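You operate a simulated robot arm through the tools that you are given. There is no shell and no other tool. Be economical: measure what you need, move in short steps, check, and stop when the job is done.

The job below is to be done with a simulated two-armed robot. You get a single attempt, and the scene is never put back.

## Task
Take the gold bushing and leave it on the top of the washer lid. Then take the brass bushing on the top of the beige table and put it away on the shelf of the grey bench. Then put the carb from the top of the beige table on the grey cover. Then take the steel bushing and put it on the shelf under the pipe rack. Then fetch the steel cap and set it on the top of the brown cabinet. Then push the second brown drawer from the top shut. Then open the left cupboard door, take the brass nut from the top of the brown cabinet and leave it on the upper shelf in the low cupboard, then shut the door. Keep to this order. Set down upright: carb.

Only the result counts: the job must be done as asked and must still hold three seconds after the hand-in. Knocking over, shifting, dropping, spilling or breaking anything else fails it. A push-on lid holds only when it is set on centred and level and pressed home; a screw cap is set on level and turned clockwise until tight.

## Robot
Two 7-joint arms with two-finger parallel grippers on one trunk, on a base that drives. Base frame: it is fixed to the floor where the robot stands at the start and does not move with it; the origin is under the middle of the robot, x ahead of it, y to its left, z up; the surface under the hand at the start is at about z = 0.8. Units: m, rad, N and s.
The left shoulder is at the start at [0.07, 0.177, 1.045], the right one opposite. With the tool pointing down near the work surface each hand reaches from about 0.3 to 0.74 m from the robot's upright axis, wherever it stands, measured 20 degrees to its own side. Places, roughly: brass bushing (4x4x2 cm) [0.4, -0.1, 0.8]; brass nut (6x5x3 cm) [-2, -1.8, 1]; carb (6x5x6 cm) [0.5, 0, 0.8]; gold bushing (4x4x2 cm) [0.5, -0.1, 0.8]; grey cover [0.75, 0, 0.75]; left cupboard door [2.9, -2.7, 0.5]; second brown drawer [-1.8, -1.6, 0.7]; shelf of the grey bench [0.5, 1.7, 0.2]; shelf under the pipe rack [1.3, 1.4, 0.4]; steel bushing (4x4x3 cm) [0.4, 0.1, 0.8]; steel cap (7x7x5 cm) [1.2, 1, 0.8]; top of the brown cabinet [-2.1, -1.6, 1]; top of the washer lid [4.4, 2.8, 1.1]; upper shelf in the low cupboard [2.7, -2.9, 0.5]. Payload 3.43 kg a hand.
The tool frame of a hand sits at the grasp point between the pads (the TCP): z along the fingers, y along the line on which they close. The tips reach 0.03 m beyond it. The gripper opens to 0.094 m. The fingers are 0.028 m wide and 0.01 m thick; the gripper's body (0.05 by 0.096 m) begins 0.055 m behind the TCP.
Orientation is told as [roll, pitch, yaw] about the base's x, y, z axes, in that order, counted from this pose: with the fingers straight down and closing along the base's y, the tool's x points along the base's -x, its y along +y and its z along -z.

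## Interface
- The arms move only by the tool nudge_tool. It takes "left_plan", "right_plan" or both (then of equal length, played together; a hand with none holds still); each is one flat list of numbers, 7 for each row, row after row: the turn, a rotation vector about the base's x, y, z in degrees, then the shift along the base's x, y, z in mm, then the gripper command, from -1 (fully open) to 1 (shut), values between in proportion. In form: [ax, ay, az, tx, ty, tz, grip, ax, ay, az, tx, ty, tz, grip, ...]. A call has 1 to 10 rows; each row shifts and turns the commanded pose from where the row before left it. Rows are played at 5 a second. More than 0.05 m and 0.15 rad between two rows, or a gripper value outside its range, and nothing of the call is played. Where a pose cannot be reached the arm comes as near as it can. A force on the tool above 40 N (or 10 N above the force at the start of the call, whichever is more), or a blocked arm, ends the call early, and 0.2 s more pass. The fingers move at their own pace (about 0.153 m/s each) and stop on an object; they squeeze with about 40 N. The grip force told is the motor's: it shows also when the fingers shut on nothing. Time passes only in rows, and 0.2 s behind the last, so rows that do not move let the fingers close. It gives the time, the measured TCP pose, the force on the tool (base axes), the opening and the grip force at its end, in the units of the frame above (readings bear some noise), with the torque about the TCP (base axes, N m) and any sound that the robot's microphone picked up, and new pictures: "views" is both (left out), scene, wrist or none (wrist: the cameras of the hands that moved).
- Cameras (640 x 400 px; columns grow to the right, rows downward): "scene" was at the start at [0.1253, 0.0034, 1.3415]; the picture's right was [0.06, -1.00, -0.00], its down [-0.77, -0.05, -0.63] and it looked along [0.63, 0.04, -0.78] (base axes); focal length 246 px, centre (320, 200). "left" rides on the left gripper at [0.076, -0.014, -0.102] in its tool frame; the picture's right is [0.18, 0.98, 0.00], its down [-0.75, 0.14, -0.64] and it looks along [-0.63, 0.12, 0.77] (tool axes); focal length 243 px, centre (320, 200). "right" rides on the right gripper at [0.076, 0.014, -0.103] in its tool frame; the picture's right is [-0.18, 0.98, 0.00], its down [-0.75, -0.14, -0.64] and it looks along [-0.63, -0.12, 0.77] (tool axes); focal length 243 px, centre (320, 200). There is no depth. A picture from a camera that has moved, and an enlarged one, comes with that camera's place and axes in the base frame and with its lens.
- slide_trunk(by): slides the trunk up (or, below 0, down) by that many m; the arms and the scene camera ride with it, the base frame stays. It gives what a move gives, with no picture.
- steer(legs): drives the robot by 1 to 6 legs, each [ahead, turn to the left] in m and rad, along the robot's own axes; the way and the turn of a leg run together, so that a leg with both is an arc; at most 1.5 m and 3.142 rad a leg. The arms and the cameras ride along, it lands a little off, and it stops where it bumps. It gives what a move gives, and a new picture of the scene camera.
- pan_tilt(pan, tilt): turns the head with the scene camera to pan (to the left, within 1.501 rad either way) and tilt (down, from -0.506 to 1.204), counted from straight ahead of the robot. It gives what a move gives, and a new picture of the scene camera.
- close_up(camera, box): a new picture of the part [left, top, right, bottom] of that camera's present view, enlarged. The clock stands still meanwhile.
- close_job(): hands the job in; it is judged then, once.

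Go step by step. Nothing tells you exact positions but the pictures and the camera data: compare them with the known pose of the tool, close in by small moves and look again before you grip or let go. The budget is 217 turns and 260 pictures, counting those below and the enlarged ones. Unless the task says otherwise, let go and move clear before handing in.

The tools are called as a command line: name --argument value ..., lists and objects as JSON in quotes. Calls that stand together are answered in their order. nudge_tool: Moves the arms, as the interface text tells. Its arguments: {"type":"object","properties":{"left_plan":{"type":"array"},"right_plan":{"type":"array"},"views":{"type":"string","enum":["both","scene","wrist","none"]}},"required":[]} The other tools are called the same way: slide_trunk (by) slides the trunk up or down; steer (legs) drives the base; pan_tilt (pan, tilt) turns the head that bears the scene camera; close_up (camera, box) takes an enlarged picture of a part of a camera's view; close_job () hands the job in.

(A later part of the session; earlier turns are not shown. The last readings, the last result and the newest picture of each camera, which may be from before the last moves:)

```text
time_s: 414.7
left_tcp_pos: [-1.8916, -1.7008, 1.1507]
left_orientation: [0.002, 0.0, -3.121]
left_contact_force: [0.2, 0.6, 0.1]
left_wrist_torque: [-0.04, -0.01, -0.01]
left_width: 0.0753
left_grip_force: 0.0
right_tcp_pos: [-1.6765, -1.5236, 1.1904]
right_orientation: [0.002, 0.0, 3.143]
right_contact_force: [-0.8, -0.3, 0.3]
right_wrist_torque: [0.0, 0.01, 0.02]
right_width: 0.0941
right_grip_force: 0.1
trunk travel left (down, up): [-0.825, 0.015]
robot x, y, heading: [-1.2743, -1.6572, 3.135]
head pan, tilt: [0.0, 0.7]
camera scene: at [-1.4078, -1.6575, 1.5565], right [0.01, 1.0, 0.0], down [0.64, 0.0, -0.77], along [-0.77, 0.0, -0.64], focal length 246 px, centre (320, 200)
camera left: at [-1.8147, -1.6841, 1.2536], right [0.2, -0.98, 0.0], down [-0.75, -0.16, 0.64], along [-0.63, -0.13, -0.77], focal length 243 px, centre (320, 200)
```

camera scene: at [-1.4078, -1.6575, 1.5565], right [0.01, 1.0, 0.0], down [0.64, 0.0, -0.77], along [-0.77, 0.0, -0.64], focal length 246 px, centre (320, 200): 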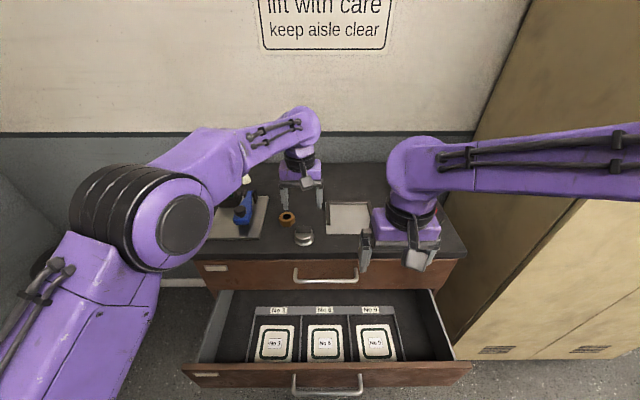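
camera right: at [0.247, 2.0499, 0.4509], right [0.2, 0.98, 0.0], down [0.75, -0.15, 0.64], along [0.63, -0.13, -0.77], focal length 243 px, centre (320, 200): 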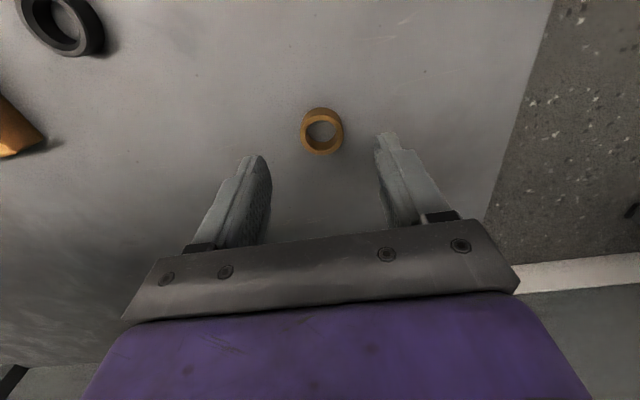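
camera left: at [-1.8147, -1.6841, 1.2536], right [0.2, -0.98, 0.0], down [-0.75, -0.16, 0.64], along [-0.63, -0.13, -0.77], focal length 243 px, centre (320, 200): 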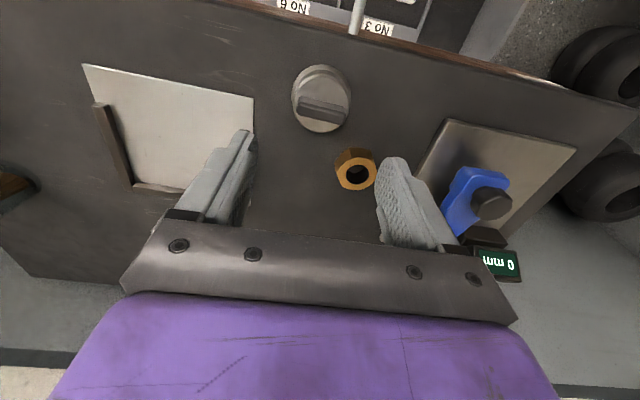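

The cap stands on the cabinet top. Next the drawer: I withdraw the left hand, back off a little and lower the trunk for a better look at the drawer front.

nudge_tool --left_plan '[0, 0, 0, 45, 0, 0, -1, 0, 0, 0, 45, 0, 0, -1, 0, 0, 0, 45, 0, 0, -1, 0, 0, 0, 45, 0, 0, -1, 0, 0, 0, 35, 0, 0, -1, 0, 0, 0, 0, -45, 0, -1, 0, 0, 0, 0, -45, 0, -1, 0, 0, 0, 0, -45, 0, -1]' --views "none"

steer --legs '[[-0.25, 0]]'

slide_trunk --by -0.35

pan_tilt --pan 0.0 --tilt 0.5

```text
time_s: 416.5
left_tcp_pos: [-1.6746, -1.8374, 1.1494]
left_orientation: [0.0, -0.001, -3.12]
left_contact_force: [0.1, -1.2, -0.9]
left_wrist_torque: [0.02, 0.0, 0.01]
left_width: 0.094
left_grip_force: 0.1
right_tcp_pos: [-1.6753, -1.5263, 1.192]
right_orientation: [-0.003, -0.002, -3.142]
right_contact_force: [0.4, -0.4, -0.2]
right_wrist_torque: [0.01, 0.04, 0.01]
right_width: 0.094
right_grip_force: 0.1
trunk travel left (down, up): [-0.825, 0.015]
robot x, y, heading: [-1.2752, -1.6579, 3.136]
head pan, tilt: [0.0, 0.7]
```

```text
time_s: 418.3
left_tcp_pos: [-1.4281, -1.8365, 1.1497]
left_orientation: [0.001, 0.0, -3.12]
left_contact_force: [-0.7, -0.1, 0.1]
left_wrist_torque: [0.0, -0.03, 0.02]
left_width: 0.0941
left_grip_force: 0.0
right_tcp_pos: [-1.4292, -1.5258, 1.1915]
right_orientation: [0.001, 0.0, 3.14]
right_contact_force: [-0.2, 0.2, 0.1]
right_wrist_torque: [-0.04, 0.01, 0.0]
right_width: 0.0938
right_grip_force: 0.1
trunk travel left (down, up): [-0.825, 0.015]
robot x, y, heading: [-1.02, -1.6593, 3.13]
head pan, tilt: [0.0, 0.7]
camera scene: at [-1.161, -1.6596, 1.5563], right [0.01, 1.0, 0.0], down [0.65, 0.0, -0.76], along [-0.76, 0.01, -0.65], focal length 246 px, centre (320, 200)
```

scene: 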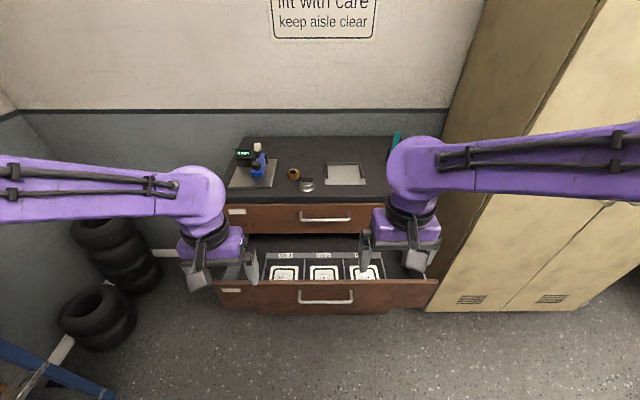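

```text
time_s: 421.7
left_tcp_pos: [-1.4263, -1.8353, 0.8006]
left_orientation: [0.0, -0.003, -3.121]
left_contact_force: [0.8, 0.3, 0.8]
left_wrist_torque: [0.03, 0.0, 0.05]
left_width: 0.0939
left_grip_force: 0.0
right_tcp_pos: [-1.4264, -1.5255, 0.8403]
right_orientation: [0.0, -0.001, 3.139]
right_contact_force: [-0.1, -0.6, 1.1]
right_wrist_torque: [0.0, 0.01, 0.01]
right_width: 0.0941
right_grip_force: 0.0
trunk travel left (down, up): [-0.475, 0.365]
robot x, y, heading: [-1.0198, -1.6601, 3.136]
head pan, tilt: [0.0, 0.7]
```

```text
time_s: 422.5
left_tcp_pos: [-1.4263, -1.8355, 0.7993]
left_orientation: [-0.001, -0.001, -3.121]
left_contact_force: [0.4, 0.0, 0.4]
left_wrist_torque: [-0.01, 0.02, 0.01]
left_width: 0.094
left_grip_force: 0.0
right_tcp_pos: [-1.4266, -1.5245, 0.8411]
right_orientation: [0.001, -0.002, 3.142]
right_contact_force: [0.6, 0.1, -0.4]
right_wrist_torque: [0.01, 0.0, -0.01]
right_width: 0.0939
right_grip_force: 0.0
trunk travel left (down, up): [-0.475, 0.365]
robot x, y, heading: [-1.0269, -1.6564, 3.137]
head pan, tilt: [0.0, 0.499]
camera scene: at [-1.1649, -1.6594, 1.2242], right [0.01, 1.0, 0.0], down [0.48, 0.0, -0.88], along [-0.88, 0.01, -0.48], focal length 246 px, centre (320, 200)
```

scene: 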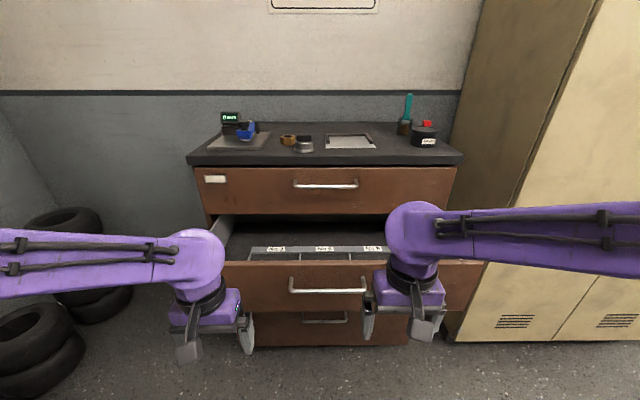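

The drawer front spans z 0.63–0.81 at x ≈ -1.61, with its handle in the middle. I'll push right of the handle with the right hand's closed fingertips, tilted 45° forward.

nudge_tool --right_plan '[0, 7.5, 0, 0, 6, -14, 1, 0, 7.5, 0, 0, 6, -14, 1, 0, 7.5, 0, 0, 6, -14, 1, 0, 7.5, 0, 0, 6, -14, 1, 0, 7.5, 0, 0, 6, -14, 1, 0, 7.5, 0, 0, 6, -14, 1, 0, 0, 0, 0, 0, 0, 1]' --views "scene"

```text
time_s: 424.1
left_tcp_pos: [-1.4257, -1.8367, 0.8002]
left_orientation: [-0.001, -0.003, -3.121]
left_contact_force: [0.7, -0.3, 0.2]
left_wrist_torque: [0.01, 0.02, 0.0]
left_width: 0.0938
left_grip_force: 0.1
right_tcp_pos: [-1.4628, -1.5026, 0.7596]
right_orientation: [0.001, -0.788, 3.141]
right_contact_force: [0.0, 0.3, -0.3]
right_wrist_torque: [-0.02, 0.0, -0.04]
right_width: 0.0
right_grip_force: 33.0
right hand out of reach, approached as far as the arm can: row 5, 6
trunk travel left (down, up): [-0.475, 0.365]
robot x, y, heading: [-1.0274, -1.6647, 3.136]
head pan, tilt: [0.0, 0.499]
camera scene: at [-1.1642, -1.6598, 1.2244], right [0.01, 1.0, 0.0], down [0.48, 0.0, -0.88], along [-0.88, 0.01, -0.48], focal length 246 px, centre (320, 200)
```

scene: 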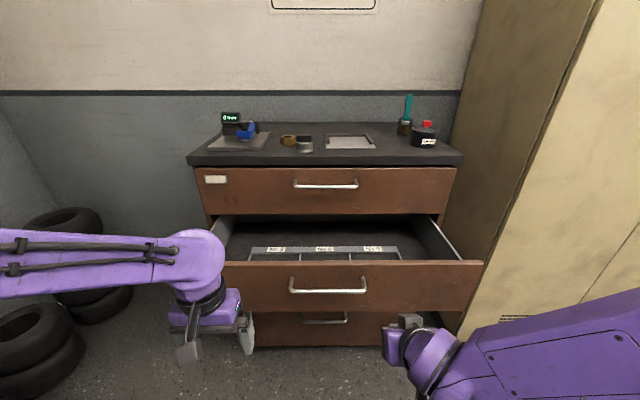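

steer --legs '[[0.09, 0]]'

nudge_tool --right_plan '[0, 0, 0, -25, 0, -10, 1, 0, 0, 0, -15, 0, -10, 1, 0, 0, 0, 0, 0, 0, 1]' --views "both"

```text
time_s: 425.2
left_tcp_pos: [-1.5133, -1.8352, 0.7999]
left_orientation: [-0.001, 0.001, -3.121]
left_contact_force: [-1.3, -0.6, 0.0]
left_wrist_torque: [0.02, -0.02, -0.01]
left_width: 0.0938
left_grip_force: 0.0
right_tcp_pos: [-1.5501, -1.5023, 0.7585]
right_orientation: [0.002, -0.785, 3.141]
right_contact_force: [-0.8, -0.3, -0.1]
right_wrist_torque: [0.0, -0.01, -0.01]
right_width: 0.0
right_grip_force: 32.9
trunk travel left (down, up): [-0.475, 0.365]
robot x, y, heading: [-1.1102, -1.6585, 3.135]
head pan, tilt: [0.0, 0.499]
camera scene: at [-1.253, -1.6589, 1.2241], right [0.01, 1.0, 0.0], down [0.48, 0.0, -0.88], along [-0.88, 0.01, -0.48], focal length 246 px, centre (320, 200)
```

scene: 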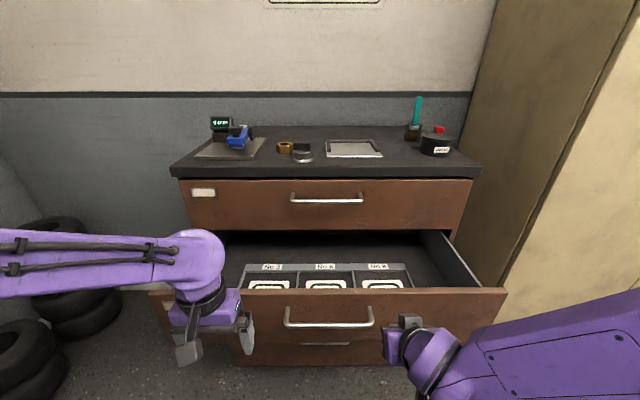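

```text
time_s: 426.0
left_tcp_pos: [-1.5122, -1.837, 0.8002]
left_orientation: [0.001, -0.003, -3.121]
left_contact_force: [0.4, -0.4, 1.0]
left_wrist_torque: [0.02, -0.03, 0.04]
left_width: 0.0937
left_grip_force: 0.1
right_tcp_pos: [-1.5903, -1.5038, 0.7395]
right_orientation: [0.001, -0.785, 3.14]
right_contact_force: [1.4, -0.2, -0.2]
right_wrist_torque: [0.0, 0.0, 0.0]
right_width: 0.0001
right_grip_force: 33.4
trunk travel left (down, up): [-0.475, 0.365]
robot x, y, heading: [-1.1068, -1.6578, 3.136]
head pan, tilt: [0.0, 0.499]
camera scene: at [-1.2516, -1.6589, 1.2243], right [0.01, 1.0, 0.0], down [0.48, 0.0, -0.88], along [-0.88, 0.01, -0.48], focal length 246 px, centre (320, 200)
camera right: at [-1.4651, -1.5176, 0.7588], right [-0.13, -0.98, 0.13], down [-0.08, 0.14, 0.99], along [-0.99, 0.12, -0.1], focal length 243 px, centre (320, 200)
```

scene: 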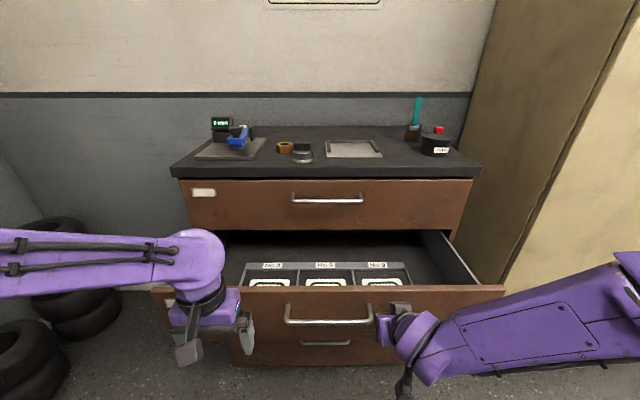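
right: 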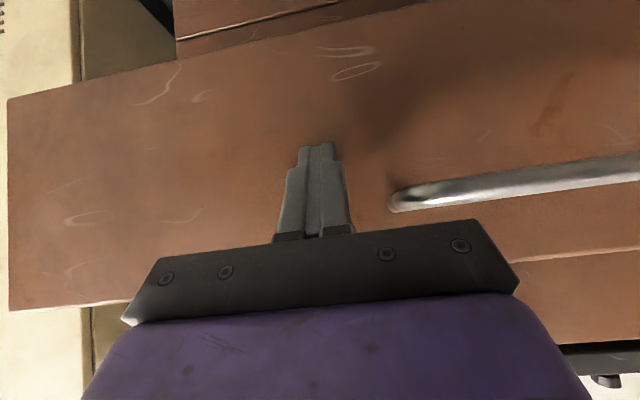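

Fingertips touch the drawer right of the handle; I shift 20 mm away from the handle and push in.

nudge_tool --right_plan '[0, 0, 0, 8, 0, 0, 1, 0, 0, 0, 0, 22, 0, 1, 0, 0, 0, -25, 0, 0, 1, 0, 0, 0, -25, 0, 0, 1, 0, 0, 0, -25, 0, 0, 1, 0, 0, 0, -25, 0, 0, 1, 0, 0, 0, 0, 0, 0, 1]' --views "scene"

```text
time_s: 427.6
left_tcp_pos: [-1.513, -1.8362, 0.7992]
left_orientation: [0.0, -0.003, -3.12]
left_contact_force: [0.0, 1.0, -0.6]
left_wrist_torque: [-0.03, 0.01, 0.0]
left_width: 0.094
left_grip_force: 0.1
right_tcp_pos: [-1.6824, -1.4809, 0.7418]
right_orientation: [0.0, -0.786, 3.142]
right_contact_force: [0.8, -0.7, 0.0]
right_wrist_torque: [0.02, 0.0, 0.02]
right_width: 0.0
right_grip_force: 32.4
trunk travel left (down, up): [-0.475, 0.365]
robot x, y, heading: [-1.1093, -1.6577, 3.139]
head pan, tilt: [0.0, 0.499]
camera scene: at [-1.2513, -1.6588, 1.2243], right [0.01, 1.0, 0.0], down [0.48, 0.0, -0.88], along [-0.88, 0.01, -0.48], focal length 246 px, centre (320, 200)
```

scene: 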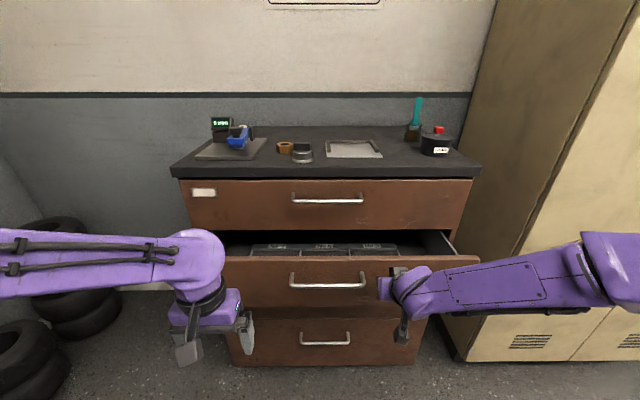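

The drawer slides in. I keep pushing.

nudge_tool --right_plan '[0, 0, 0, -25, 0, 0, 1, 0, 0, 0, -25, 0, 0, 1, 0, 0, 0, -20, 0, 0, 1, 0, 0, 0, -15, 0, 0, 1, 0, 0, 0, 0, 0, 0, 1]' --views "scene"

```text
time_s: 428.8
left_tcp_pos: [-1.5135, -1.8358, 0.8002]
left_orientation: [0.0, -0.001, -3.121]
left_contact_force: [-0.8, -0.3, 0.2]
left_wrist_torque: [-0.02, 0.01, -0.04]
left_width: 0.094
left_grip_force: 0.1
right_tcp_pos: [-1.767, -1.4797, 0.7394]
right_orientation: [0.001, -0.785, 3.14]
right_contact_force: [0.7, -0.6, -0.3]
right_wrist_torque: [0.0, -0.01, -0.02]
right_width: 0.0
right_grip_force: 33.1
trunk travel left (down, up): [-0.475, 0.365]
robot x, y, heading: [-1.1088, -1.6596, 3.135]
head pan, tilt: [0.0, 0.499]
camera scene: at [-1.2516, -1.6587, 1.2243], right [0.01, 1.0, 0.0], down [0.48, 0.0, -0.88], along [-0.88, 0.01, -0.48], focal length 246 px, centre (320, 200)
```

scene: 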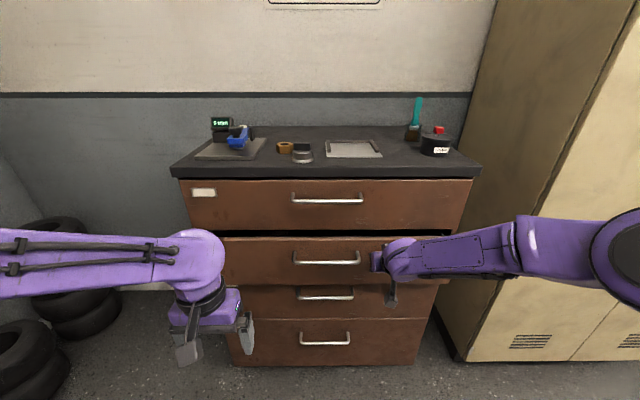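

nudge_tool --right_plan '[0, 0, 0, -12, 0, 0, 1, 0, 0, 0, -12, 0, 0, 1, 0, 0, 0, -10, 0, 0, 1, 0, 0, 0, -8, 0, 0, 1, 0, 0, 0, -8, 0, 0, 1, 0, 0, 0, 0, 0, 0, 1]' --views "scene"

```text
time_s: 430.1
left_tcp_pos: [-1.5087, -1.8348, 0.8019]
left_orientation: [0.001, -0.008, -3.122]
left_contact_force: [-0.8, 0.4, 0.7]
left_wrist_torque: [0.01, -0.01, 0.07]
left_width: 0.0941
left_grip_force: 0.0
right_tcp_pos: [-1.8081, -1.4798, 0.7399]
right_orientation: [0.003, -0.782, 3.14]
right_contact_force: [26.8, 0.6, 12.3]
right_wrist_torque: [-0.11, 0.02, -0.02]
right_width: 0.0
right_grip_force: 33.2
trunk travel left (down, up): [-0.475, 0.365]
robot x, y, heading: [-1.1114, -1.659, 3.13]
head pan, tilt: [0.0, 0.499]
stopped in row 6 (right hand): the force on the tool passed its limit at 46 N (the readings are from after the stop); the commanded pose is now the measured one
camera scene: at [-1.2449, -1.6591, 1.2252], right [0.01, 1.0, 0.0], down [0.47, 0.0, -0.88], along [-0.88, 0.01, -0.47], focal length 246 px, centre (320, 200)
```

scene: 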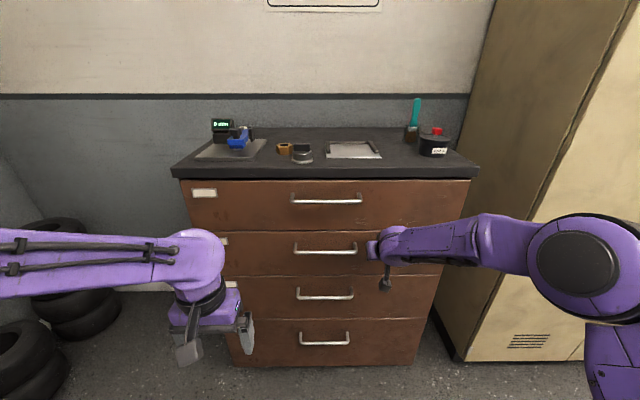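

All four drawers are flush now. I withdraw and straighten the right hand, then go to open the cupboard door.

nudge_tool --right_plan '[0, 0, 0, 45, 0, 0, 1, 0, 0, 0, 45, 0, 0, 1, 0, 0, 0, 45, 0, 0, 1, 0, 0, 0, 45, 0, 5, 0, 0, -7.5, 0, 20, 0, 15, 0, 0, -7.5, 0, 20, 0, 15, -1, 0, -7.5, 0, 20, 0, 15, -1, 0, -7.5, 0, 15, 0, 15, -1, 0, -7.5, 0, 0, 0, 15, -1, 0, -7.5, 0, 0, 0, 15, -1]' --views "none"

steer --legs '[[-0.3, 0]]'

```text
time_s: 432.3
left_tcp_pos: [-1.5115, -1.8354, 0.7994]
left_orientation: [0.001, -0.001, -3.123]
left_contact_force: [0.6, 0.1, 0.5]
left_wrist_torque: [0.01, -0.03, 0.0]
left_width: 0.0938
left_grip_force: 0.0
right_tcp_pos: [-1.5549, -1.4804, 0.831]
right_orientation: [0.0, 0.01, 3.139]
right_contact_force: [0.4, -1.1, 0.2]
right_wrist_torque: [-0.01, 0.01, -0.02]
right_width: 0.0943
right_grip_force: 0.1
trunk travel left (down, up): [-0.475, 0.365]
robot x, y, heading: [-1.1064, -1.6582, 3.133]
head pan, tilt: [0.0, 0.499]
```

```text
time_s: 434.3
left_tcp_pos: [-1.2079, -1.8392, 0.7996]
left_orientation: [0.002, -0.004, -3.116]
left_contact_force: [-0.2, 0.4, -0.8]
left_wrist_torque: [-0.01, 0.02, 0.0]
left_width: 0.094
left_grip_force: 0.1
right_tcp_pos: [-1.2528, -1.4846, 0.8317]
right_orientation: [0.0, 0.006, -3.135]
right_contact_force: [1.0, 0.2, 1.5]
right_wrist_torque: [0.0, 0.03, 0.0]
right_width: 0.0939
right_grip_force: 0.1
trunk travel left (down, up): [-0.475, 0.365]
robot x, y, heading: [-0.8016, -1.6592, 3.139]
head pan, tilt: [0.0, 0.499]
camera scene: at [-0.9464, -1.6609, 1.2244], right [0.0, 1.0, 0.0], down [0.48, 0.0, -0.88], along [-0.88, 0.0, -0.48], focal length 246 px, centre (320, 200)
```

scene: 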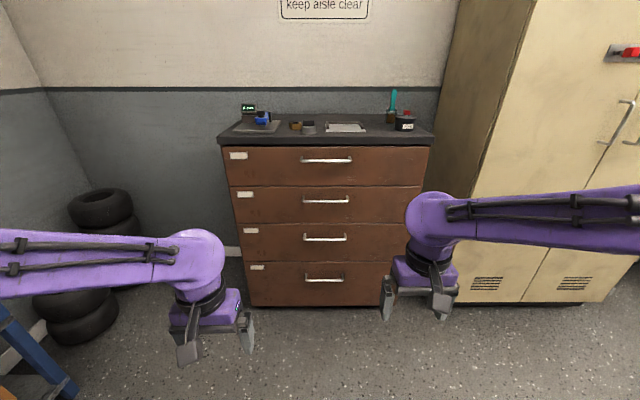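

steer --legs '[[0, 2.785], [1.33, 0], [0, 0.36], [1.2, 0]]'

pan_tilt --pan -0.2 --tilt 0.5

```text
time_s: 454.5
left_tcp_pos: [2.0518, -1.7407, 0.8]
left_orientation: [0.0, -0.003, 0.142]
left_contact_force: [-0.2, -0.7, -0.4]
left_wrist_torque: [0.01, 0.0, 0.0]
left_width: 0.094
left_grip_force: 0.0
right_tcp_pos: [2.1375, -2.0863, 0.8307]
right_orientation: [0.001, 0.009, 0.123]
right_contact_force: [-0.1, 0.4, 0.1]
right_wrist_torque: [0.01, 0.01, 0.02]
right_width: 0.0938
right_grip_force: 0.0
trunk travel left (down, up): [-0.475, 0.365]
robot x, y, heading: [1.6726, -1.9641, 0.122]
head pan, tilt: [0.0, 0.499]
camera scene: at [1.8111, -1.9501, 1.2242], right [0.11, -0.99, 0.0], down [-0.48, -0.06, -0.88], along [0.87, 0.1, -0.48], focal length 246 px, centre (320, 200)
```

scene: 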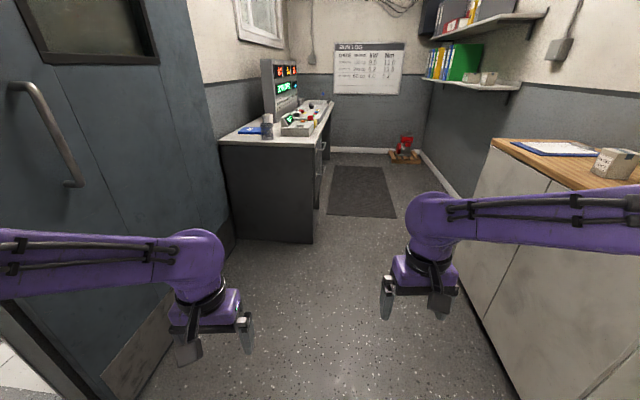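

```text
time_s: 455.2
left_tcp_pos: [2.0498, -1.7407, 0.7999]
left_orientation: [0.001, 0.0, 0.143]
left_contact_force: [0.3, -0.8, -0.3]
left_wrist_torque: [-0.02, 0.02, 0.01]
left_width: 0.0944
left_grip_force: 0.1
right_tcp_pos: [2.1377, -2.088, 0.8299]
right_orientation: [0.001, 0.01, 0.121]
right_contact_force: [0.4, 0.4, 0.3]
right_wrist_torque: [0.01, 0.01, 0.01]
right_width: 0.0942
right_grip_force: 0.1
trunk travel left (down, up): [-0.475, 0.365]
robot x, y, heading: [1.6738, -1.966, 0.118]
head pan, tilt: [-0.201, 0.499]
camera scene: at [1.811, -1.9683, 1.2243], right [-0.08, -1.0, 0.0], down [-0.48, 0.04, -0.88], along [0.87, -0.07, -0.48], focal length 246 px, centre (320, 200)
```

scene: 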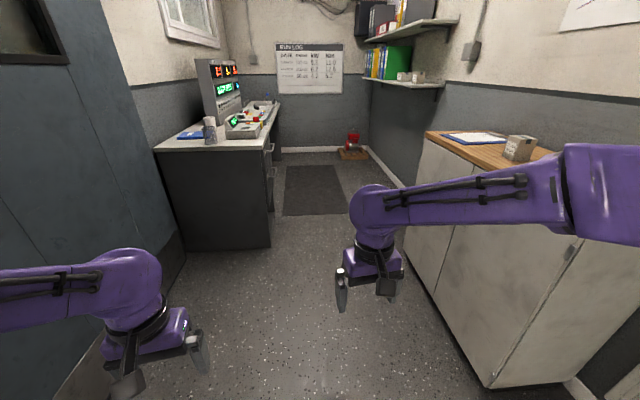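

steer --legs '[[0, -0.2], [0.85, 0], [0, -1.49]]'

pan_tilt --pan 0.3 --tilt 0.6

```text
time_s: 464.1
left_tcp_pos: [2.6842, -2.4512, 0.8005]
left_orientation: [0.0, -0.003, -1.576]
left_contact_force: [-0.3, 0.0, 0.2]
left_wrist_torque: [0.01, -0.04, 0.02]
left_width: 0.094
left_grip_force: 0.2
right_tcp_pos: [2.3293, -2.4857, 0.8302]
right_orientation: [0.003, 0.01, -1.599]
right_contact_force: [-0.7, 0.4, -0.3]
right_wrist_torque: [-0.03, 0.0, 0.03]
right_width: 0.0941
right_grip_force: 0.1
trunk travel left (down, up): [-0.475, 0.365]
robot x, y, heading: [2.519, -2.0444, -1.604]
head pan, tilt: [-0.201, 0.499]
camera scene: at [2.4944, -2.183, 1.2243], right [-0.97, 0.23, 0.0], down [0.11, 0.47, -0.88], along [-0.2, -0.85, -0.48], focal length 246 px, centre (320, 200)
```

scene: 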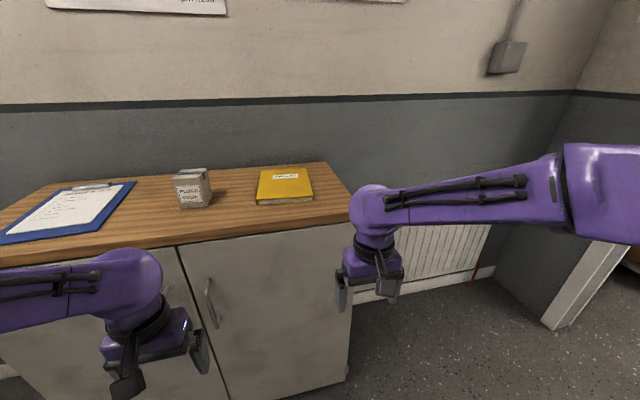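

```text
time_s: 465.1
left_tcp_pos: [2.6848, -2.4507, 0.7994]
left_orientation: [0.0, 0.0, -1.576]
left_contact_force: [0.1, 0.8, -0.5]
left_wrist_torque: [0.01, -0.02, -0.03]
left_width: 0.0937
left_grip_force: 0.0
right_tcp_pos: [2.3294, -2.4868, 0.8302]
right_orientation: [0.002, 0.008, -1.599]
right_contact_force: [-0.2, 0.1, 0.0]
right_wrist_torque: [-0.01, 0.02, 0.02]
right_width: 0.0939
right_grip_force: 0.1
trunk travel left (down, up): [-0.475, 0.365]
robot x, y, heading: [2.5197, -2.0404, -1.601]
head pan, tilt: [0.3, 0.6]
camera scene: at [2.5389, -2.1798, 1.2152], right [-0.96, -0.26, 0.0], down [-0.15, 0.55, -0.83], along [0.22, -0.8, -0.56], focal length 246 px, centre (320, 200)
```

scene: 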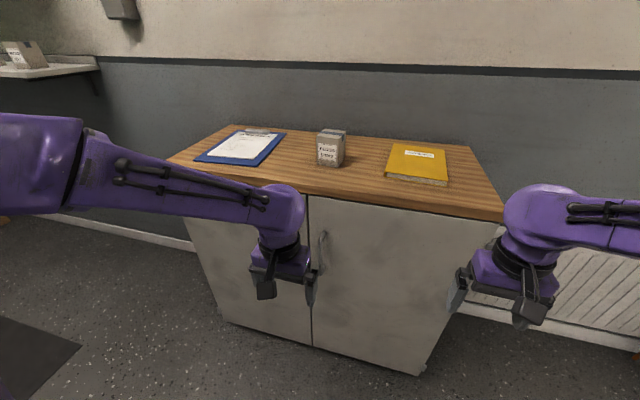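

The left door's handle should be at about (2.77, -2.66, 0.70), beside the gap at x ≈ 2.72; the hinge is near x ≈ 3.15. I back off slightly and tilt the left hand forward to face it.

steer --legs '[[-0.12, 0]]'

nudge_tool --left_plan '[-7.5, 0, 0, 10, -20, -10, -1, -7.5, 0, 0, 10, -20, -10, -1, -7.5, 0, 0, 10, -20, -10, -1, -7.5, 0, 0, 10, -20, -10, -1, -7.5, 0, 0, 10, -20, -10, -1, -7.5, 0, 0, 10, -20, -10, -1, -7.5, 0, 0, 10, -20, -10, -1, -7.5, 0, 0, 10, -20, -10, -1, 0, 0, 0, 0, 0, 0, -1]' --views "both"

```text
time_s: 466.3
left_tcp_pos: [2.6903, -2.3264, 0.8006]
left_orientation: [0.001, -0.004, -1.574]
left_contact_force: [-0.4, 0.4, -0.1]
left_wrist_torque: [-0.05, -0.01, -0.02]
left_width: 0.0939
left_grip_force: 0.1
right_tcp_pos: [2.3342, -2.3617, 0.8301]
right_orientation: [0.0, 0.006, -1.593]
right_contact_force: [0.4, -0.4, 0.2]
right_wrist_torque: [-0.05, 0.0, 0.0]
right_width: 0.0938
right_grip_force: 0.1
trunk travel left (down, up): [-0.475, 0.365]
robot x, y, heading: [2.522, -1.9212, -1.601]
head pan, tilt: [0.3, 0.6]
camera scene: at [2.5435, -2.0545, 1.2153], right [-0.96, -0.27, 0.0], down [-0.15, 0.54, -0.83], along [0.22, -0.8, -0.56], focal length 246 px, centre (320, 200)
```

scene: 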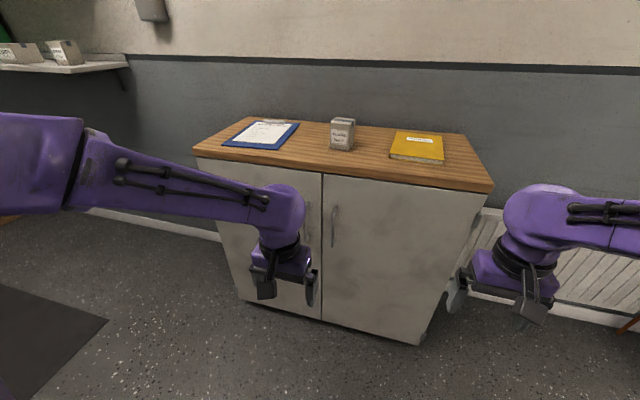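

```text
time_s: 468.3
left_tcp_pos: [2.7745, -2.4868, 0.7228]
left_orientation: [-0.035, -1.059, -1.529]
left_contact_force: [-0.6, -0.3, -0.6]
left_wrist_torque: [-0.01, 0.02, -0.03]
left_width: 0.0942
left_grip_force: 0.0
right_tcp_pos: [2.3343, -2.3609, 0.8303]
right_orientation: [0.001, 0.006, -1.593]
right_contact_force: [0.2, 0.2, -0.1]
right_wrist_torque: [-0.03, -0.03, 0.04]
right_width: 0.094
right_grip_force: 0.0
trunk travel left (down, up): [-0.475, 0.365]
robot x, y, heading: [2.5203, -1.9203, -1.604]
head pan, tilt: [0.3, 0.6]
camera scene: at [2.543, -2.0551, 1.2153], right [-0.96, -0.27, 0.0], down [-0.15, 0.54, -0.83], along [0.22, -0.8, -0.56], focal length 246 px, centre (320, 200)
camera left: at [2.7584, -2.3609, 0.7073], right [0.98, 0.1, -0.18], down [0.16, 0.19, 0.97], along [0.13, -0.98, 0.17], focal length 243 px, centre (320, 200)
```

scene: 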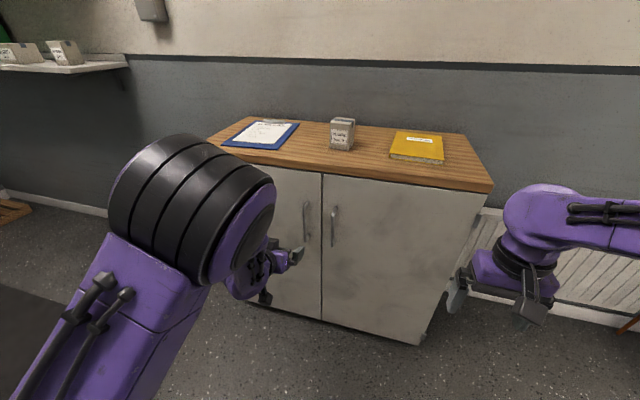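
left: 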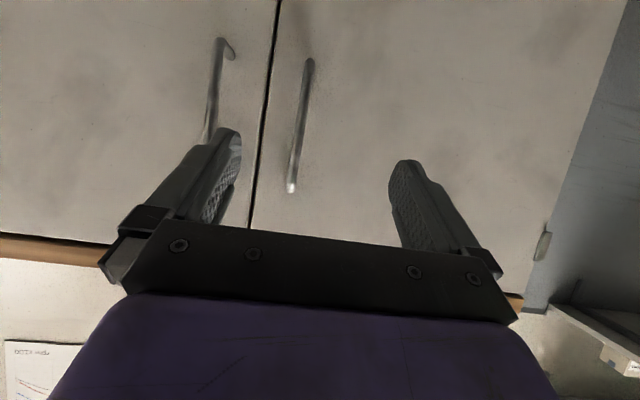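

nudge_tool --left_plan '[0, 0, 0, -5, -40, -10, -1, 0, 0, 0, -5, -40, -10, -1, 0, 0, 0, -5, -40, -10, -1, 0, 0, 0, 0, 0, 0, -1]' --views "both"

```text
time_s: 469.3
left_tcp_pos: [2.7572, -2.6039, 0.6879]
left_orientation: [0.005, -1.05, -1.576]
left_contact_force: [-0.2, 0.4, -0.1]
left_wrist_torque: [-0.01, -0.01, -0.03]
left_width: 0.094
left_grip_force: 0.0
right_tcp_pos: [2.3335, -2.3625, 0.8302]
right_orientation: [0.001, 0.008, -1.594]
right_contact_force: [0.5, -0.1, -0.4]
right_wrist_torque: [0.03, 0.0, -0.01]
right_width: 0.094
right_grip_force: 0.0
trunk travel left (down, up): [-0.475, 0.365]
robot x, y, heading: [2.5223, -1.9175, -1.601]
head pan, tilt: [0.3, 0.6]
camera scene: at [2.5433, -2.055, 1.2153], right [-0.96, -0.27, 0.0], down [-0.15, 0.54, -0.83], along [0.22, -0.8, -0.56], focal length 246 px, centre (320, 200)
camera left: at [2.743, -2.4785, 0.6732], right [0.98, 0.09, -0.16], down [0.14, 0.18, 0.97], along [0.12, -0.98, 0.17], focal length 243 px, centre (320, 200)
```

scene: 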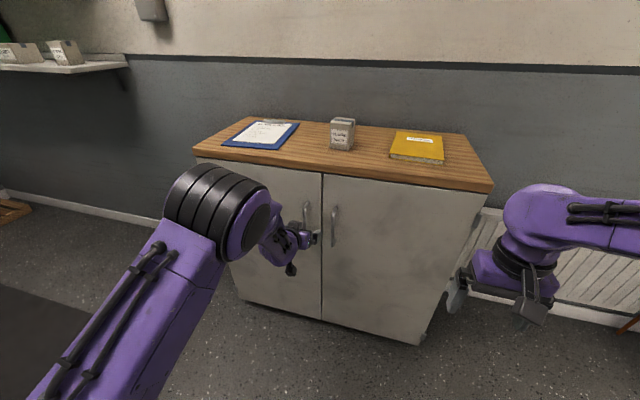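
left: 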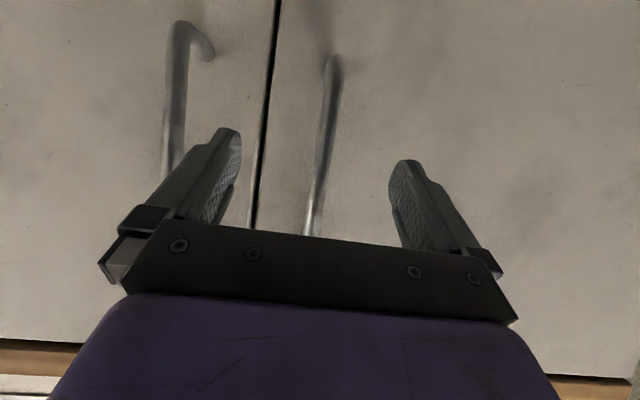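

nudge_tool --left_plan '[0, 0, 0, 4, -25, -5, -1, 0, 0, 0, 3, -22, -3, -1, 0, 0, 0, 0, 0, 0, -1]' --views "wrist"

```text
time_s: 470.1
left_tcp_pos: [2.7639, -2.6488, 0.6808]
left_orientation: [0.002, -1.048, -1.575]
left_contact_force: [-3.0, 24.9, -0.4]
left_wrist_torque: [0.1, 0.03, 1.1]
left_width: 0.0926
left_grip_force: 0.0
right_tcp_pos: [2.3331, -2.3605, 0.8329]
right_orientation: [0.002, 0.006, -1.594]
right_contact_force: [0.3, -0.3, 0.5]
right_wrist_torque: [-0.03, -0.05, -0.01]
right_width: 0.094
right_grip_force: 0.0
trunk travel left (down, up): [-0.475, 0.365]
robot x, y, heading: [2.522, -1.9179, -1.602]
head pan, tilt: [0.3, 0.6]
camera left: at [2.7495, -2.5232, 0.6671], right [0.98, 0.09, -0.16], down [0.14, 0.18, 0.97], along [0.12, -0.98, 0.16], focal length 243 px, centre (320, 200)
```

left: 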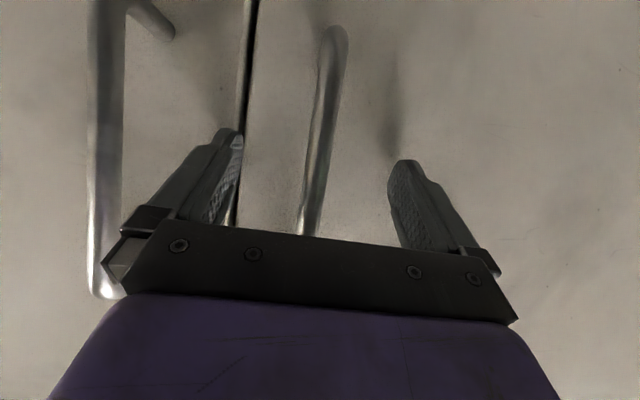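

Tips touch the door with the handle between the fingers. I ease back 6 mm and close on the handle.

nudge_tool --left_plan '[0, 0, 0, 0, 8, 0, -0.6, 0, 0, 0, 0, 0, 0, 0, 0, 0, 0, 0, 0, 0, 0.5, 0, 0, 0, 0, 0, 0, 1, 0, 0, 0, 0, 0, 0, 1]' --views "wrist"

```text
time_s: 471.3
left_tcp_pos: [2.7586, -2.6464, 0.6818]
left_orientation: [0.006, -1.05, -1.58]
left_contact_force: [-16.8, 2.3, -2.2]
left_wrist_torque: [-1.1, 0.27, 0.03]
left_width: 0.0162
left_grip_force: 45.1
right_tcp_pos: [2.3327, -2.3627, 0.8311]
right_orientation: [0.004, 0.009, -1.594]
right_contact_force: [0.6, -0.2, -0.4]
right_wrist_torque: [0.0, 0.01, -0.01]
right_width: 0.0936
right_grip_force: 0.0
trunk travel left (down, up): [-0.475, 0.365]
robot x, y, heading: [2.5212, -1.9199, -1.598]
head pan, tilt: [0.3, 0.6]
camera left: at [2.7461, -2.5193, 0.6673], right [0.98, 0.09, -0.16], down [0.14, 0.18, 0.97], along [0.11, -0.98, 0.17], focal length 243 px, centre (320, 200)
```

left: 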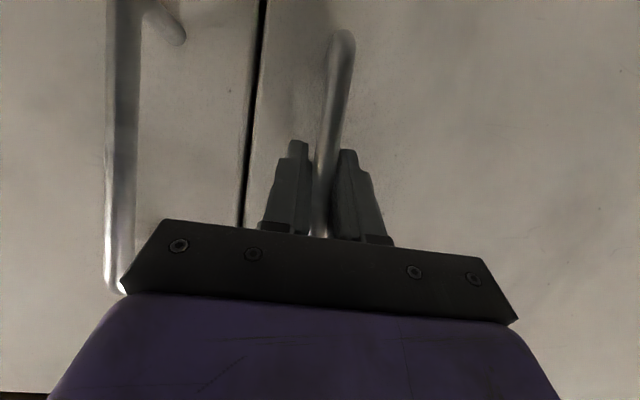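

The handle is gripped. I pull the door along its arc in small steps, turning the hand a little.

nudge_tool --left_plan '[0, 0, 0, -4, 2, 0, 1, 0, 0, -3, 4, 20, 0, 1, 0, 0, -3, 5, 21, 0, 1, 0, 0, -3, 7, 20, 0, 1, 0, 0, 0, 0, 0, 0, 1]' --views "scene"

```text
time_s: 472.5
left_tcp_pos: [2.7707, -2.5845, 0.6821]
left_orientation: [0.008, -1.05, -1.738]
left_contact_force: [-15.0, 2.8, 2.8]
left_wrist_torque: [0.87, 0.18, 0.08]
left_width: 0.0162
left_grip_force: 45.0
right_tcp_pos: [2.3322, -2.3613, 0.8303]
right_orientation: [0.003, 0.007, -1.596]
right_contact_force: [-0.1, -0.4, -0.1]
right_wrist_torque: [-0.01, 0.03, -0.03]
right_width: 0.0939
right_grip_force: 0.1
trunk travel left (down, up): [-0.475, 0.365]
robot x, y, heading: [2.5236, -1.92, -1.598]
head pan, tilt: [0.3, 0.6]
camera scene: at [2.5411, -2.0552, 1.2153], right [-0.96, -0.27, 0.0], down [-0.15, 0.54, -0.83], along [0.22, -0.8, -0.56], focal length 246 px, centre (320, 200)
```

scene: 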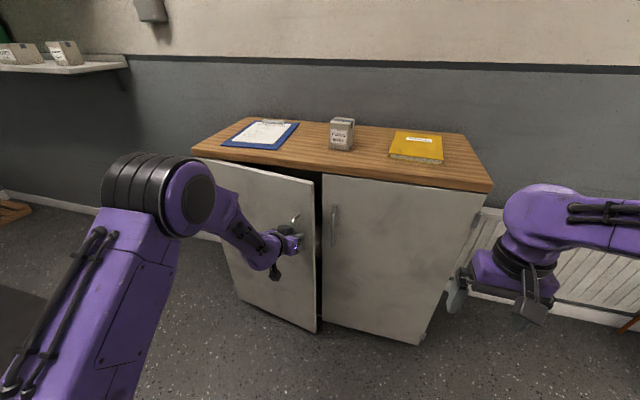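

nudge_tool --left_plan '[0, 0, -3, 2, 20, 0, 1, 0, 0, -3, 6, 20, 0, 1, 0, 0, -3, 7, 20, 0, 1, 0, 0, -3, 8, 19, 0, 1, 0, 0, -3, 9, 18, 0, 1, 0, 0, -3, 10, 18, 0, 1, 0, 0, -3, 11, 17, 0, 1, 0, 0, -3, 12, 17, 0, 1, 0, 0, 0, 0, 0, 0, 1]' --views "scene"

```text
time_s: 473.6
left_tcp_pos: [2.8019, -2.5088, 0.6827]
left_orientation: [0.01, -1.052, -1.926]
left_contact_force: [11.2, -5.2, -6.2]
left_wrist_torque: [-0.16, 0.58, 0.14]
left_width: 0.016
left_grip_force: 45.5
right_tcp_pos: [2.3347, -2.3633, 0.8292]
right_orientation: [0.0, 0.012, -1.595]
right_contact_force: [0.7, 0.6, -0.5]
right_wrist_torque: [0.02, -0.02, -0.04]
right_width: 0.094
right_grip_force: 0.2
trunk travel left (down, up): [-0.475, 0.365]
robot x, y, heading: [2.5213, -1.9169, -1.596]
head pan, tilt: [0.3, 0.6]
stopped in row 5 (left hand): the force on the tool passed its limit at 42 N (the readings are from after the stop); the commanded pose is now the measured one
camera scene: at [2.5452, -2.0578, 1.2145], right [-0.96, -0.27, 0.0], down [-0.15, 0.55, -0.82], along [0.22, -0.79, -0.57], focal length 246 px, centre (320, 200)
```

scene: 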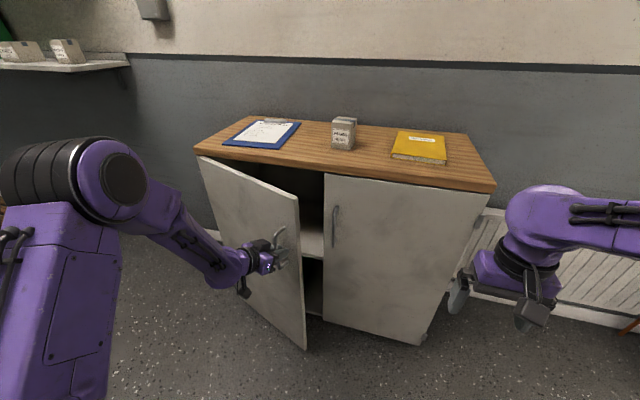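

nudge_tool --left_plan '[0, 0, -2.9, 9.6, 17.5, 0, 1, 0, 0, -2.9, 10.3, 17, 0, 1, 0, 0, -2.9, 11.1, 16.6, 0, 1, 0, 0, -2.9, 11.9, 16, 0, 1, 0, 0, 0, 0, 0, 0, 1]' --views "scene"

```text
time_s: 474.8
left_tcp_pos: [2.8443, -2.4429, 0.6815]
left_orientation: [0.007, -1.057, -2.132]
left_contact_force: [17.9, -13.6, -0.8]
left_wrist_torque: [0.67, 0.15, -0.03]
left_width: 0.0163
left_grip_force: 44.8
right_tcp_pos: [2.3358, -2.3647, 0.8314]
right_orientation: [-0.001, 0.01, -1.593]
right_contact_force: [-0.2, -0.5, -0.4]
right_wrist_torque: [-0.02, 0.05, 0.0]
right_width: 0.0939
right_grip_force: 0.1
trunk travel left (down, up): [-0.475, 0.365]
robot x, y, heading: [2.5215, -1.9202, -1.597]
head pan, tilt: [0.3, 0.6]
camera scene: at [2.5466, -2.0584, 1.2149], right [-0.96, -0.27, 0.0], down [-0.15, 0.55, -0.82], along [0.22, -0.79, -0.57], focal length 246 px, centre (320, 200)
```

scene: 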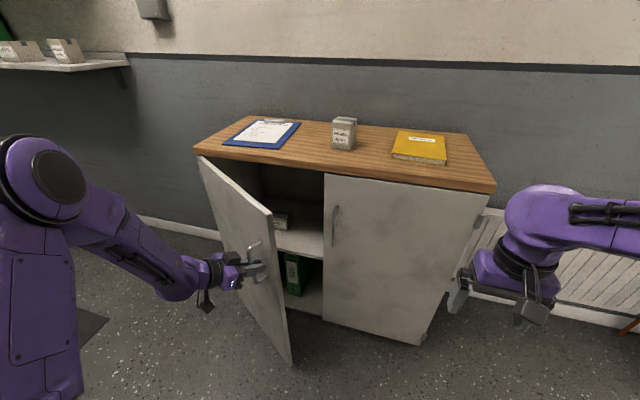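

nudge_tool --left_plan '[0, 0, -2.9, 17, 12, 0, 1, 0, 0, -2.9, 14.4, 13.8, 0, 1, 0, 0, -2.9, 15, 13, 0, 1, 0, 0, -2.9, 15.7, 12.2, 0, 1, 0, 0, -2.9, 16.4, 11.4, 0, 1, 0, 0, -2.9, 17, 10.5, 0, 1, 0, 0, 0, 0, 0, 0, 1]' --views "scene"

```text
time_s: 475.8
left_tcp_pos: [2.901, -2.3837, 0.6812]
left_orientation: [-0.002, -1.05, -2.337]
left_contact_force: [-2.6, 4.7, 1.4]
left_wrist_torque: [-0.24, -0.13, 0.21]
left_width: 0.0164
left_grip_force: 45.3
right_tcp_pos: [2.3338, -2.3622, 0.8298]
right_orientation: [-0.001, 0.007, -1.592]
right_contact_force: [0.0, 0.0, -0.7]
right_wrist_torque: [0.03, 0.0, -0.02]
right_width: 0.094
right_grip_force: 0.0
trunk travel left (down, up): [-0.475, 0.365]
robot x, y, heading: [2.525, -1.9195, -1.599]
head pan, tilt: [0.3, 0.6]
stopped in row 5 (left hand): the force on the tool passed its limit at 42 N (the readings are from after the stop); the commanded pose is now the measured one
camera scene: at [2.5439, -2.0548, 1.2158], right [-0.96, -0.27, 0.0], down [-0.15, 0.54, -0.83], along [0.22, -0.79, -0.56], focal length 246 px, centre (320, 200)
```

scene: 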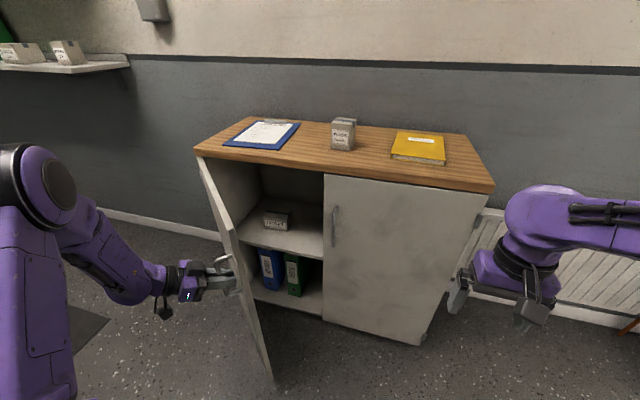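

nudge_tool --left_plan '[0, 0, -2.9, 15.4, 11.5, 0, 1, 0, 0, -2.9, 16, 10.8, 0, 1, 0, 0, -2.9, 16.6, 9.9, 0, 1, 0, 0, -2.9, 17.1, 9, 0, 1, 0, 0, 0, 0, 0, 0, 1]' --views "scene"

```text
time_s: 477.0
left_tcp_pos: [2.9674, -2.3397, 0.6824]
left_orientation: [-0.006, -1.049, -2.534]
left_contact_force: [-11.6, 20.1, -12.5]
left_wrist_torque: [-0.63, 0.34, 0.11]
left_width: 0.0159
left_grip_force: 45.1
right_tcp_pos: [2.3328, -2.3619, 0.8304]
right_orientation: [0.002, 0.007, -1.594]
right_contact_force: [0.7, 0.1, 0.0]
right_wrist_torque: [-0.03, 0.0, -0.04]
right_width: 0.0941
right_grip_force: 0.0
trunk travel left (down, up): [-0.475, 0.365]
robot x, y, heading: [2.5212, -1.9181, -1.599]
head pan, tilt: [0.3, 0.6]
camera scene: at [2.544, -2.0537, 1.2152], right [-0.96, -0.27, 0.0], down [-0.15, 0.54, -0.83], along [0.22, -0.79, -0.56], focal length 246 px, centre (320, 200)
```

scene: 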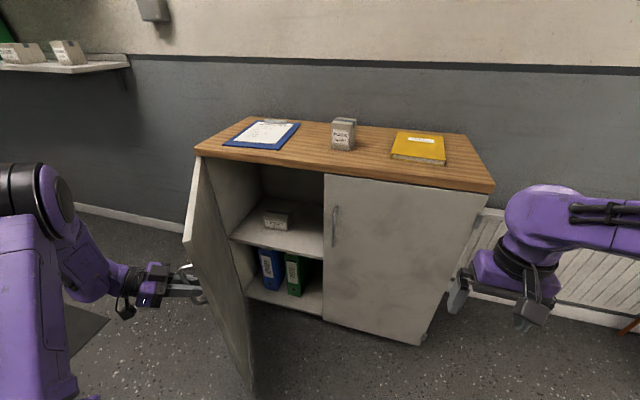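

nudge_tool --left_plan '[0, 0, -2.9, 14, 14, 0, 1, 0, 0, -2.9, 18, 9, 0, 1, 0, 0, -2.9, 18.3, 8.2, 0, 1, 0, 0, -2.9, 18.6, 7.3, 0, 1, 0, 0, 0, 0, 0, 0, 1]' --views "scene"

```text
time_s: 478.3
left_tcp_pos: [3.0376, -2.3102, 0.6829]
left_orientation: [0.011, -1.054, -2.752]
left_contact_force: [4.8, -15.5, -10.4]
left_wrist_torque: [0.96, -0.81, -0.07]
left_width: 0.0166
left_grip_force: 45.3
right_tcp_pos: [2.3356, -2.3644, 0.8282]
right_orientation: [-0.002, 0.01, -1.596]
right_contact_force: [-1.0, 0.5, 0.3]
right_wrist_torque: [-0.07, 0.02, 0.02]
right_width: 0.0941
right_grip_force: 0.1
trunk travel left (down, up): [-0.475, 0.365]
robot x, y, heading: [2.5225, -1.9154, -1.602]
head pan, tilt: [0.3, 0.6]
stopped in row 5 (left hand): the force on the tool passed its limit at 41 N (the readings are from after the stop); the commanded pose is now the measured one
camera scene: at [2.546, -2.059, 1.2145], right [-0.96, -0.27, 0.0], down [-0.15, 0.55, -0.82], along [0.22, -0.79, -0.57], focal length 246 px, centre (320, 200)
```

scene: 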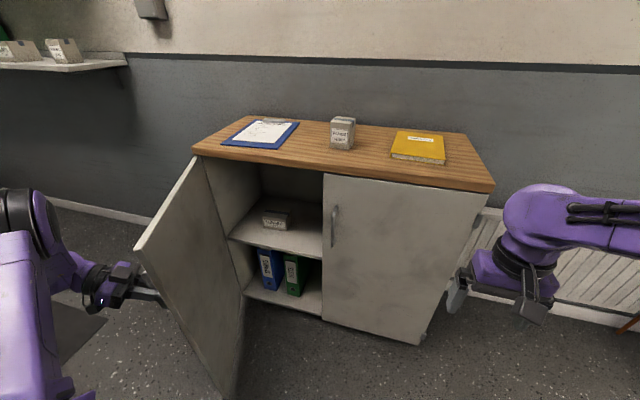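

The door stands about 75° open. I open the fingers, draw off the handle and back the robot out.

nudge_tool --left_plan '[0, 0, 0, 0, 0, 0, -0.3, 0, 0, 0, 0, 0, 0, -1, 0, 0, 0, 0, 0, 0, -1, 0, 0, 0, 18, 8, 8, -1, 0, 0, 0, 18, 8, 8, -1, 0, 0, 0, 18, 8, 8, -1, 0, 0, 0, 18, 8, 8, -1]' --views "both"

```text
time_s: 479.9
left_tcp_pos: [3.0716, -2.2912, 0.7001]
left_orientation: [0.014, -1.052, -2.752]
left_contact_force: [-0.5, 1.1, -0.2]
left_wrist_torque: [-0.01, -0.01, -0.02]
left_width: 0.094
left_grip_force: 0.1
left hand out of reach, approached as far as the arm can: row 6, 7
right_tcp_pos: [2.3344, -2.3632, 0.8304]
right_orientation: [0.001, 0.01, -1.593]
right_contact_force: [0.3, -0.3, 1.1]
right_wrist_torque: [0.03, 0.0, 0.02]
right_width: 0.094
right_grip_force: 0.1
trunk travel left (down, up): [-0.475, 0.365]
robot x, y, heading: [2.5234, -1.9169, -1.595]
head pan, tilt: [0.3, 0.6]
camera scene: at [2.5438, -2.0562, 1.2151], right [-0.96, -0.27, 0.0], down [-0.15, 0.54, -0.82], along [0.22, -0.79, -0.57], focal length 246 px, centre (320, 200)
camera left: at [3.1828, -2.2298, 0.6841], right [0.47, -0.87, -0.15], down [0.22, -0.05, 0.97], along [-0.85, -0.49, 0.17], focal length 243 px, centre (320, 200)
```

scene: 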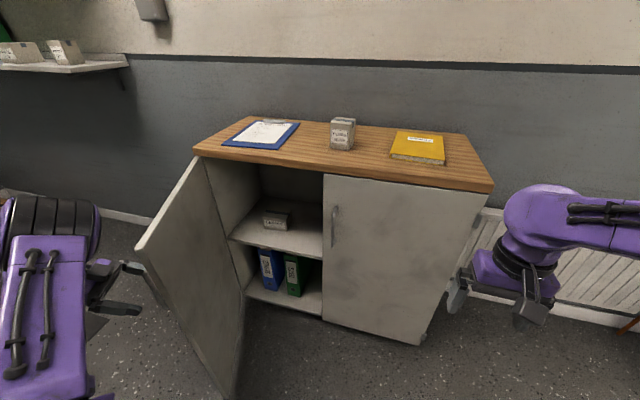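
left: 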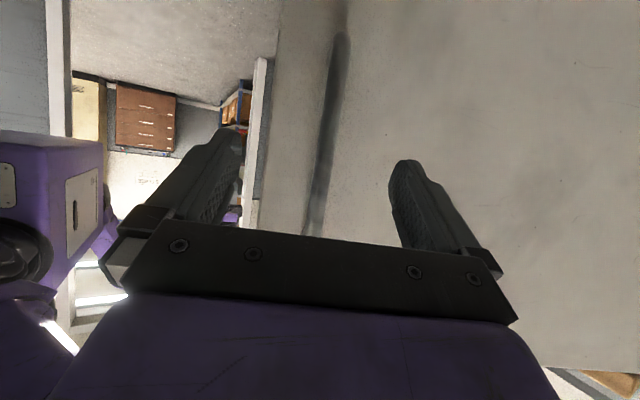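

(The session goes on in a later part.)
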